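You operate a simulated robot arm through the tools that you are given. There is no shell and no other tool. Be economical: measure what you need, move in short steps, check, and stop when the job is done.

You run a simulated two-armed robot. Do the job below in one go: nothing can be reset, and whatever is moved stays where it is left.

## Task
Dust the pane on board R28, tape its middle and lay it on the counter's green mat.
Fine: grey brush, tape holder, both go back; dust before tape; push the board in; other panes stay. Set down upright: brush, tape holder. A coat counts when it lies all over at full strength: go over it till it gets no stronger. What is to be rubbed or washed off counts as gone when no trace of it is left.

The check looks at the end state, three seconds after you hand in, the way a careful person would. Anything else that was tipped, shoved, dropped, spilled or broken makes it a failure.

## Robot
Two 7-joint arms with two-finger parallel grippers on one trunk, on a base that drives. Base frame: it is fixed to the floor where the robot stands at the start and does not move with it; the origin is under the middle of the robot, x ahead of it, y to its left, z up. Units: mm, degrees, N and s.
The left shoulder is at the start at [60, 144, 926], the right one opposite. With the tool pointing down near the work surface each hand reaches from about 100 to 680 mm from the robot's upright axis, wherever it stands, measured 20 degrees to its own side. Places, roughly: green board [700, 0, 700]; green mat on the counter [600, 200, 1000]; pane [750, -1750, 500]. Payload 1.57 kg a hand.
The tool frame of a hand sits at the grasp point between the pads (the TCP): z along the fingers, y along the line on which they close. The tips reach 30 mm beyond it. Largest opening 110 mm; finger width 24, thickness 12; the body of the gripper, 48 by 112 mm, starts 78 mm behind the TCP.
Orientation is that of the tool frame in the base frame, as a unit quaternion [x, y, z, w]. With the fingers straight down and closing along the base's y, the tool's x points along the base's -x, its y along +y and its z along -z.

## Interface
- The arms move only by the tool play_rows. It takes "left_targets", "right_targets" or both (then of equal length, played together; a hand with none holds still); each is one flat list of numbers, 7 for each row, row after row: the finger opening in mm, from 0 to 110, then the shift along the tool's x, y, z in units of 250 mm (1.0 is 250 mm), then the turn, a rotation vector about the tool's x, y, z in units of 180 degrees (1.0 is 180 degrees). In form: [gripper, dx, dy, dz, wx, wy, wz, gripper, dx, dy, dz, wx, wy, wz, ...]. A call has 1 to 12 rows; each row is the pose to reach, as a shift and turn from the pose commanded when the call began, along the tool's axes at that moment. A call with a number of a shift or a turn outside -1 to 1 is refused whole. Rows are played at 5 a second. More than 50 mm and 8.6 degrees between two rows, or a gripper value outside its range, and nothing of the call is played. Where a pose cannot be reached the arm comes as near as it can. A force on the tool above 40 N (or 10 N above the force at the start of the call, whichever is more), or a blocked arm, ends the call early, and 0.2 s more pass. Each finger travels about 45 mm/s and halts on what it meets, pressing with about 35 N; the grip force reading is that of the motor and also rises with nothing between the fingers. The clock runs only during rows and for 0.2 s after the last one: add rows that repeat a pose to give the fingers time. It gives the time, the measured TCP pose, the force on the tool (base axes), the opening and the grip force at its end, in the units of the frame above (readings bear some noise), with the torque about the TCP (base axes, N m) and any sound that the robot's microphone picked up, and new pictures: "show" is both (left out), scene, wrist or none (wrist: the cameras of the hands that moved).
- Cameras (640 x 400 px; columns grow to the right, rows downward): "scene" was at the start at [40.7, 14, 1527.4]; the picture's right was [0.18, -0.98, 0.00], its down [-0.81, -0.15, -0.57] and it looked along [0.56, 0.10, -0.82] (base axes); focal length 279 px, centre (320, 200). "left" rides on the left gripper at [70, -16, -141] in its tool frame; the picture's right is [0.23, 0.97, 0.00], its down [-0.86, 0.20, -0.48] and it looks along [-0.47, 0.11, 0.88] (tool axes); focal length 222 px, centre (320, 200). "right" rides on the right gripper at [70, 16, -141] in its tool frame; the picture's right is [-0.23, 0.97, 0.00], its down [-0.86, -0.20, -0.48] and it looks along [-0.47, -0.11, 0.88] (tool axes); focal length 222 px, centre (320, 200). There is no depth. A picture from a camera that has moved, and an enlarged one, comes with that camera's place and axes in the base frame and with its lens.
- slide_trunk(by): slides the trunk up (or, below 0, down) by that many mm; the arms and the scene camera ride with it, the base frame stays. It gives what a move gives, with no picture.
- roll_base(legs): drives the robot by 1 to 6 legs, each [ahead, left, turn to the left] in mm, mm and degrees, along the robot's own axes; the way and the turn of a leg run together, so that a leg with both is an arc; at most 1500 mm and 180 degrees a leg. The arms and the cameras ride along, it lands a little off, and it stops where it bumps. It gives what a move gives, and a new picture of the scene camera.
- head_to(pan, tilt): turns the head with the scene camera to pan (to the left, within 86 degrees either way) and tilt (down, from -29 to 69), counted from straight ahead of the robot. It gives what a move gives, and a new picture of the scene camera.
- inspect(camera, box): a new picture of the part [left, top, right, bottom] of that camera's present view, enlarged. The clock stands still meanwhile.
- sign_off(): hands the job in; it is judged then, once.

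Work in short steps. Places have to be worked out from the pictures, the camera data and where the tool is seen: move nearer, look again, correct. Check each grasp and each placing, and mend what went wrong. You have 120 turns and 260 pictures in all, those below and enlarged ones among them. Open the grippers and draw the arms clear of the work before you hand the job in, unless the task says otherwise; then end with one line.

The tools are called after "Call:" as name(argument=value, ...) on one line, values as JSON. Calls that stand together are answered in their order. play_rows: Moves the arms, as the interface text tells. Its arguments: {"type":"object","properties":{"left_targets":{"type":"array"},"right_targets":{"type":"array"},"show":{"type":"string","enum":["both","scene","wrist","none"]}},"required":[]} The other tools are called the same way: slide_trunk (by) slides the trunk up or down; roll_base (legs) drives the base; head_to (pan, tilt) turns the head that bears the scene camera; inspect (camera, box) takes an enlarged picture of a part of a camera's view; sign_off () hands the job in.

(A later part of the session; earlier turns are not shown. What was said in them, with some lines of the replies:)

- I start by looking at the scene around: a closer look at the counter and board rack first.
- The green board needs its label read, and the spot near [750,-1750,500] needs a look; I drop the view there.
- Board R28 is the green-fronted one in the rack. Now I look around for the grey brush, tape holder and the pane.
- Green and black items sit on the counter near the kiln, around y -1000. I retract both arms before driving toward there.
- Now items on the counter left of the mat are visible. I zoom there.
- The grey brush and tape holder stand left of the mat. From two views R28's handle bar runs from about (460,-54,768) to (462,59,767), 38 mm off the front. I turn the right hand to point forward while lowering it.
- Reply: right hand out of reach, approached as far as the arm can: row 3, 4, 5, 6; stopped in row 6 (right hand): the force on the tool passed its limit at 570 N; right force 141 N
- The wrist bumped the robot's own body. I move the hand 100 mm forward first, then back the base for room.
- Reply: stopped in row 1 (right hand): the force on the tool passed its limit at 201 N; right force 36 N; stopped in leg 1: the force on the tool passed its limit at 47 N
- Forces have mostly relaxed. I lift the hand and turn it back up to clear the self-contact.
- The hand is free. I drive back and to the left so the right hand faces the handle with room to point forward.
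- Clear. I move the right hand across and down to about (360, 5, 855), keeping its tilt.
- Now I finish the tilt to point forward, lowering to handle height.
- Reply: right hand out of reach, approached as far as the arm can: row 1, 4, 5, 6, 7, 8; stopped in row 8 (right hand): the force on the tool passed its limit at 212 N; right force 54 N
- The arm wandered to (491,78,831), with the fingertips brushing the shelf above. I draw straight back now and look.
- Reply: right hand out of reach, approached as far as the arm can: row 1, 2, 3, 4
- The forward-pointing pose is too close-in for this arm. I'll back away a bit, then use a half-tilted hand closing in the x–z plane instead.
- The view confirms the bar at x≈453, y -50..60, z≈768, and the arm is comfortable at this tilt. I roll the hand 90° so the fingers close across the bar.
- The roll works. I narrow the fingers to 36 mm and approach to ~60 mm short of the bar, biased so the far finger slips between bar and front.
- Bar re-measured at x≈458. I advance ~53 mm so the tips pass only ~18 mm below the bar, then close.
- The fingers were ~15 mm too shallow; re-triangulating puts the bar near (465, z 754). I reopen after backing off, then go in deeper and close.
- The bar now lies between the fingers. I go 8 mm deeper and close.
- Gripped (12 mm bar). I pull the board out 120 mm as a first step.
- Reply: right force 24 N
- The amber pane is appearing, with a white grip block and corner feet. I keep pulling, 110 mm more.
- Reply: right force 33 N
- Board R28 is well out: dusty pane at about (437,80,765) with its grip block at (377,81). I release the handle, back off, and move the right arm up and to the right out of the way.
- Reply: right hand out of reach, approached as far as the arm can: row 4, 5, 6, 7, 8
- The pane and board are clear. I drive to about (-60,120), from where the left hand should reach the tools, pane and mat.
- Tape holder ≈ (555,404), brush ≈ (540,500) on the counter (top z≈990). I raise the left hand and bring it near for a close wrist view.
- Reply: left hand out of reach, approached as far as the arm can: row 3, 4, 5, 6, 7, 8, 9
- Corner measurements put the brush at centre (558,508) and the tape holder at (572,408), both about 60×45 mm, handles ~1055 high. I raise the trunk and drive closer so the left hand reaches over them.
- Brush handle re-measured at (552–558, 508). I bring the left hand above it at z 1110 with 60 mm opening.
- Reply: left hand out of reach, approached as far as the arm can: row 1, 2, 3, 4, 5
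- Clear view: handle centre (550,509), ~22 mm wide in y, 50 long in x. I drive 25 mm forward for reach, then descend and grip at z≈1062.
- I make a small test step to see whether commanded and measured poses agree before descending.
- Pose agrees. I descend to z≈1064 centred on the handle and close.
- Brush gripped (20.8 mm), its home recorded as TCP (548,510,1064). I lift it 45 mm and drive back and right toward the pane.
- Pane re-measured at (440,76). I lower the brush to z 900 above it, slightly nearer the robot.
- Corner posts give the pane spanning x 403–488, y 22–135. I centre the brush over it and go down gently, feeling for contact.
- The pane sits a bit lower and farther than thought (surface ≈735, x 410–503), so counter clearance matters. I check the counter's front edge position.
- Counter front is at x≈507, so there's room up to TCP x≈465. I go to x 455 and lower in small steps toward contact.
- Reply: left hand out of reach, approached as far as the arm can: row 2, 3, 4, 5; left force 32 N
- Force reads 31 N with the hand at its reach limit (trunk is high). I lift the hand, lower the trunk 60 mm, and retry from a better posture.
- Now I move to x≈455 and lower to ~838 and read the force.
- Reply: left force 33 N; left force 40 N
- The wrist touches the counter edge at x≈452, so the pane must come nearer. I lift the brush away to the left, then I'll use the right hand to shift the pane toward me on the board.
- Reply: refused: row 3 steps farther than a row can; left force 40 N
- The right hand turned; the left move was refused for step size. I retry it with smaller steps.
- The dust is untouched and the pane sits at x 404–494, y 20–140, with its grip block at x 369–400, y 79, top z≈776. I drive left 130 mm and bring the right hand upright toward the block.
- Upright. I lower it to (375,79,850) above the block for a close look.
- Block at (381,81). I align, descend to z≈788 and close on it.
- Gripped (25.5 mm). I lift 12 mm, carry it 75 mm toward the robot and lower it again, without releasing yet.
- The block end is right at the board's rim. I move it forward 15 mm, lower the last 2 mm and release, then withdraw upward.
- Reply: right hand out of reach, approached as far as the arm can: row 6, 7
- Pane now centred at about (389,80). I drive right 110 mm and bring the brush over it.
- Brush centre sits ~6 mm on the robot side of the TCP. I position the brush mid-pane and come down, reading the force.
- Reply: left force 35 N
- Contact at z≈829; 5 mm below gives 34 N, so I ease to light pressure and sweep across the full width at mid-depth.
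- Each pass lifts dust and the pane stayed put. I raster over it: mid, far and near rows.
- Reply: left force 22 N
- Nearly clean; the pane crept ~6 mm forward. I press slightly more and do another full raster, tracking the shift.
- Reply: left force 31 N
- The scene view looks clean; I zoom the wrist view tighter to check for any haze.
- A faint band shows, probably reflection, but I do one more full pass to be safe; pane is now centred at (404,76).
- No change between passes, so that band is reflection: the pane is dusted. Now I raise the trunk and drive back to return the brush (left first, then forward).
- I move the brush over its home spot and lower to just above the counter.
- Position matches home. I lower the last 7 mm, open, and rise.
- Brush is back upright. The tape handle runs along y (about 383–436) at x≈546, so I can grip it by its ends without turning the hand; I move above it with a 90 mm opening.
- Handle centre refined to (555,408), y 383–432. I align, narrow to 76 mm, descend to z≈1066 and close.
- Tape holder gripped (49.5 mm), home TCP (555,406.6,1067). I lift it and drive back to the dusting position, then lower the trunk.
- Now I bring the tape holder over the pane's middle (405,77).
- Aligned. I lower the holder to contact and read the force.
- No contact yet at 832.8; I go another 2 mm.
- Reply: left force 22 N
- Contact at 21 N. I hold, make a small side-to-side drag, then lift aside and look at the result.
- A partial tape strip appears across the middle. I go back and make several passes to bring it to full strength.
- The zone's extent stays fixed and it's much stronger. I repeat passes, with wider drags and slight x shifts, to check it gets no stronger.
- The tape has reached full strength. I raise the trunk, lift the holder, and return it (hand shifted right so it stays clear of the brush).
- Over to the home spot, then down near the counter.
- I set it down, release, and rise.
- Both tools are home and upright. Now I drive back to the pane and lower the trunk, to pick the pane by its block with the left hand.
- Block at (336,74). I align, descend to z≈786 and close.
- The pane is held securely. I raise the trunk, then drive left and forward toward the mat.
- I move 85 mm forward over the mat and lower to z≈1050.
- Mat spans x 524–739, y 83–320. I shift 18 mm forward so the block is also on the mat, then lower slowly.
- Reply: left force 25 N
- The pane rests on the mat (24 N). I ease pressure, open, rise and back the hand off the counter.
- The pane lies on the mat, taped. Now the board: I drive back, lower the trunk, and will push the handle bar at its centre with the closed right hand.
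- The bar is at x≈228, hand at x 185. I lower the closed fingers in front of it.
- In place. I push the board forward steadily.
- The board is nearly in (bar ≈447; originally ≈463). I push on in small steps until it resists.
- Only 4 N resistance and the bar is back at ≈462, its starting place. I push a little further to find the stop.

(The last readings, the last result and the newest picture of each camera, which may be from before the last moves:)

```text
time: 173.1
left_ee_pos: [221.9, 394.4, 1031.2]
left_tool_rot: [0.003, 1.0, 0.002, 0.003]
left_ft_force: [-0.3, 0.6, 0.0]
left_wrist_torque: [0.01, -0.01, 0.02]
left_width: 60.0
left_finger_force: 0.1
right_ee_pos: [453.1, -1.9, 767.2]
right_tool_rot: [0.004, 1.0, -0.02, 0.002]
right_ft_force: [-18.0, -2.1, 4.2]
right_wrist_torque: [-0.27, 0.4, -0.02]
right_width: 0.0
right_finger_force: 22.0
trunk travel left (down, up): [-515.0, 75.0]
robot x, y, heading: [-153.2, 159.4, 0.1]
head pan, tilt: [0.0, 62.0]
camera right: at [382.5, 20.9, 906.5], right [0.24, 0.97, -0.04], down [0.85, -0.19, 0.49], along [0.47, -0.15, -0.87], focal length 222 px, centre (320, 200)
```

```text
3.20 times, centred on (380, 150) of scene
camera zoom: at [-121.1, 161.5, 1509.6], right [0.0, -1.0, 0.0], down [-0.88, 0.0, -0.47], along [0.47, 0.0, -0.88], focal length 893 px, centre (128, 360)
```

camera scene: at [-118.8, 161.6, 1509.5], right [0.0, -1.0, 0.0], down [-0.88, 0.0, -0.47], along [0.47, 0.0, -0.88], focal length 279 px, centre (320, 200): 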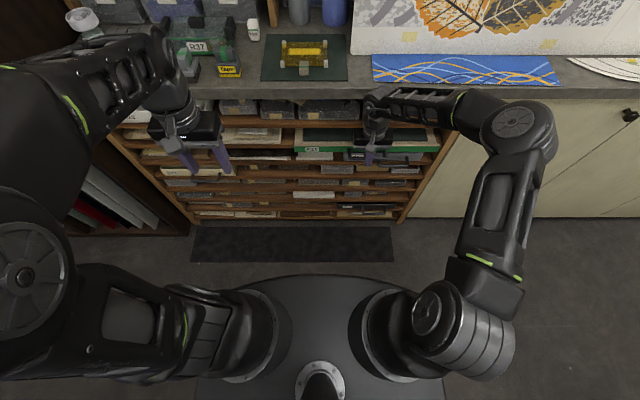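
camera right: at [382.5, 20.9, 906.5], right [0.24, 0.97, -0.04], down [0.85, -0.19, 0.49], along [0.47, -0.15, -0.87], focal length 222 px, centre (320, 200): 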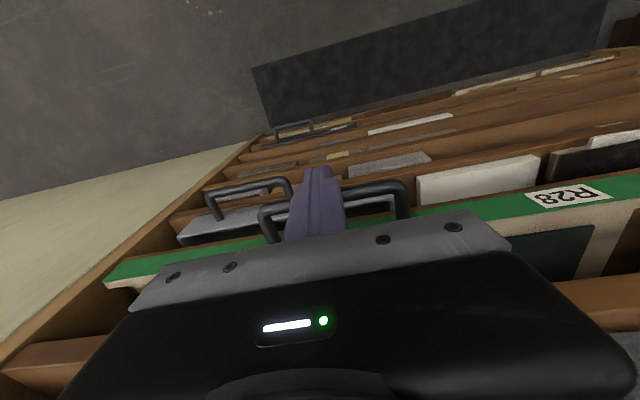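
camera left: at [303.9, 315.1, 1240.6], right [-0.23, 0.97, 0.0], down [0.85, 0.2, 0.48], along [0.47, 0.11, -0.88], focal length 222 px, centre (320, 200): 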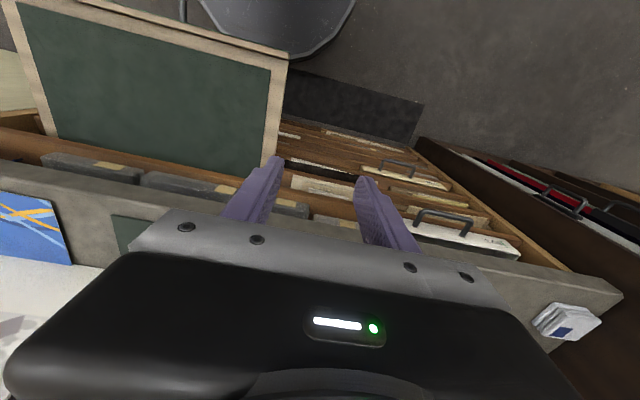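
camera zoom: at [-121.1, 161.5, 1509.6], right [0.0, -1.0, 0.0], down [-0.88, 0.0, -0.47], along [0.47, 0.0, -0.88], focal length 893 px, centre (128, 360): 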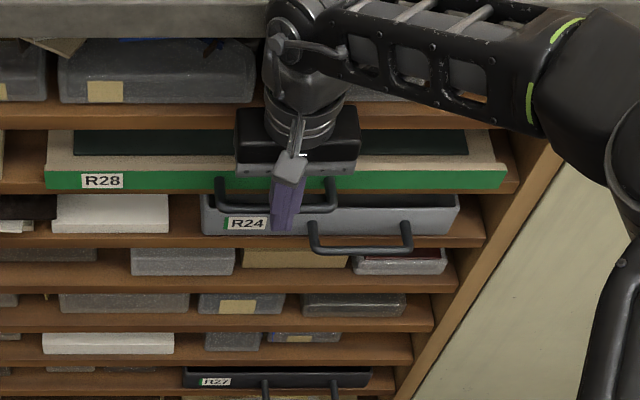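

Resistance rose to 18 N at the fingertips: the board is at its stop and R24 is unmoved. I draw the hand back and check.

Call:
play_rows(right_targets=[0, 0.1, 0, 0, 0, 0, 0, 0, 0.25, 0, -0.05, 0, 0, 0, 20, 0.4, -0.06, -0.15, 0, 0, 0, 40, 0.5, -0.15, -0.3, 0, 0, 0, 60, 0.55, -0.25, -0.45, 0, 0, 0, 60, 0.55, -0.38, -0.58, 0, 0, 0, 60, 0.55, -0.5, -0.7, 0, 0, 0, 60, 0.55, -0.64, -0.8, 0, 0, 0, 60, 0.55, -0.78, -0.85, 0, 0, 0, 60, 0.55, -0.78, -0.85, 0, 0, 0], show="scene")

Call:
inspect(camera="scene", box=[280, 90, 480, 210])

Call:
inspect(camera="scene", box=[140, 0, 400, 110])

```text
refused: row 4 steps farther than a row can; nothing moved
```

```text
3.20 times, centred on (380, 150) of scene
camera zoom: at [-121.1, 161.5, 1509.6], right [0.0, -1.0, 0.0], down [-0.88, 0.0, -0.47], along [0.47, 0.0, -0.88], focal length 893 px, centre (128, 360)
```

zoom: 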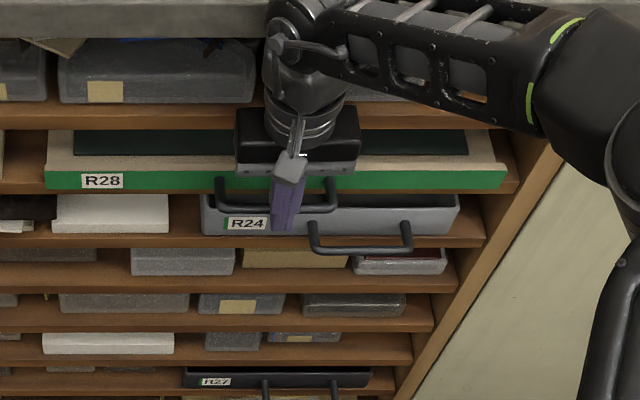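

```text
2.46 times, centred on (270, 55) of scene
camera zoom: at [-121.1, 161.5, 1509.6], right [0.0, -1.0, 0.0], down [-0.88, 0.0, -0.47], along [0.47, 0.0, -0.88], focal length 687 px, centre (443, 557)
```

zoom: 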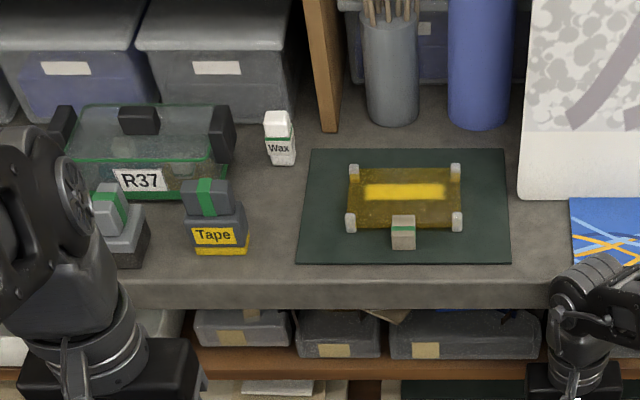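

One step was too long; I retry the withdrawal with smaller steps.

Call:
play_rows(right_targets=[0, 0.1, 0, 0, 0, 0, 0, 0, 0.22, 0, -0.04, 0, 0, 0, 20, 0.34, -0.04, -0.12, 0, 0, 0, 40, 0.42, -0.1, -0.25, 0, 0, 0, 60, 0.48, -0.18, -0.38, 0, 0, 0, 60, 0.5, -0.28, -0.5, 0, 0, 0, 60, 0.5, -0.38, -0.62, 0, 0, 0, 60, 0.5, -0.5, -0.72, 0, 0, 0, 60, 0.5, -0.64, -0.8, 0, 0, 0, 60, 0.5, -0.78, -0.85, 0, 0, 0, 60, 0.5, -0.78, -0.85, 0, 0, 0], show="scene")

Call:
inspect(camera="scene", box=[280, 90, 480, 210])

```text
time: 175.5
left_ee_pos: [223.8, 393.6, 1031.3]
left_tool_rot: [0.003, 1.0, 0.001, 0.003]
left_ft_force: [0.0, 1.0, 0.2]
left_wrist_torque: [0.01, 0.01, 0.0]
left_width: 60.0
left_finger_force: 0.1
right_ee_pos: [328.1, -188.9, 985.5]
right_tool_rot: [0.003, 1.0, -0.019, 0.003]
right_ft_force: [0.6, 0.3, 0.5]
right_wrist_torque: [-0.02, -0.02, -0.03]
right_width: 60.1
right_finger_force: 0.0
trunk travel left (down, up): [-515.0, 75.0]
robot x, y, heading: [-153.4, 159.3, -0.0]
head pan, tilt: [0.0, 62.0]
camera scene: at [-118.7, 161.8, 1509.5], right [0.0, -1.0, 0.0], down [-0.88, 0.0, -0.47], along [0.47, 0.0, -0.88], focal length 279 px, centre (320, 200)
```

scene: 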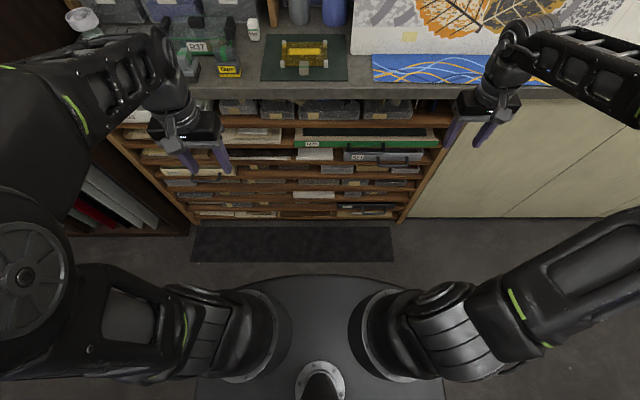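

```text
3.20 times, centred on (380, 150) of scene
camera zoom: at [-118.7, 161.8, 1509.5], right [0.0, -1.0, 0.0], down [-0.88, 0.0, -0.47], along [0.47, 0.0, -0.88], focal length 893 px, centre (128, 360)
```

zoom: 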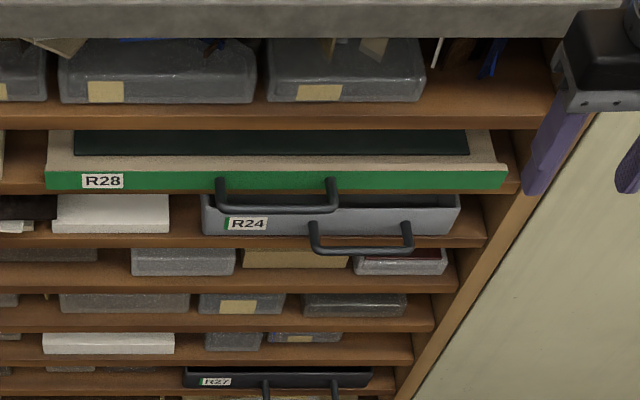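

Board R28 is flush again beside R24, the pane lies taped on the mat, both tools stand upright at home, and the arms are clear with grippers open. I hand in.

Call:
sign_off()

```text
The job is handed in.
```

The pane from board R28 is dusted, taped across its middle and lying on the green mat; the brush and tape holder are back upright, the board is pushed in to its stop, and I didn't touch the other panes. My arm did brush the shelf and boxes above R28 while lining up, but nothing looked shifted.
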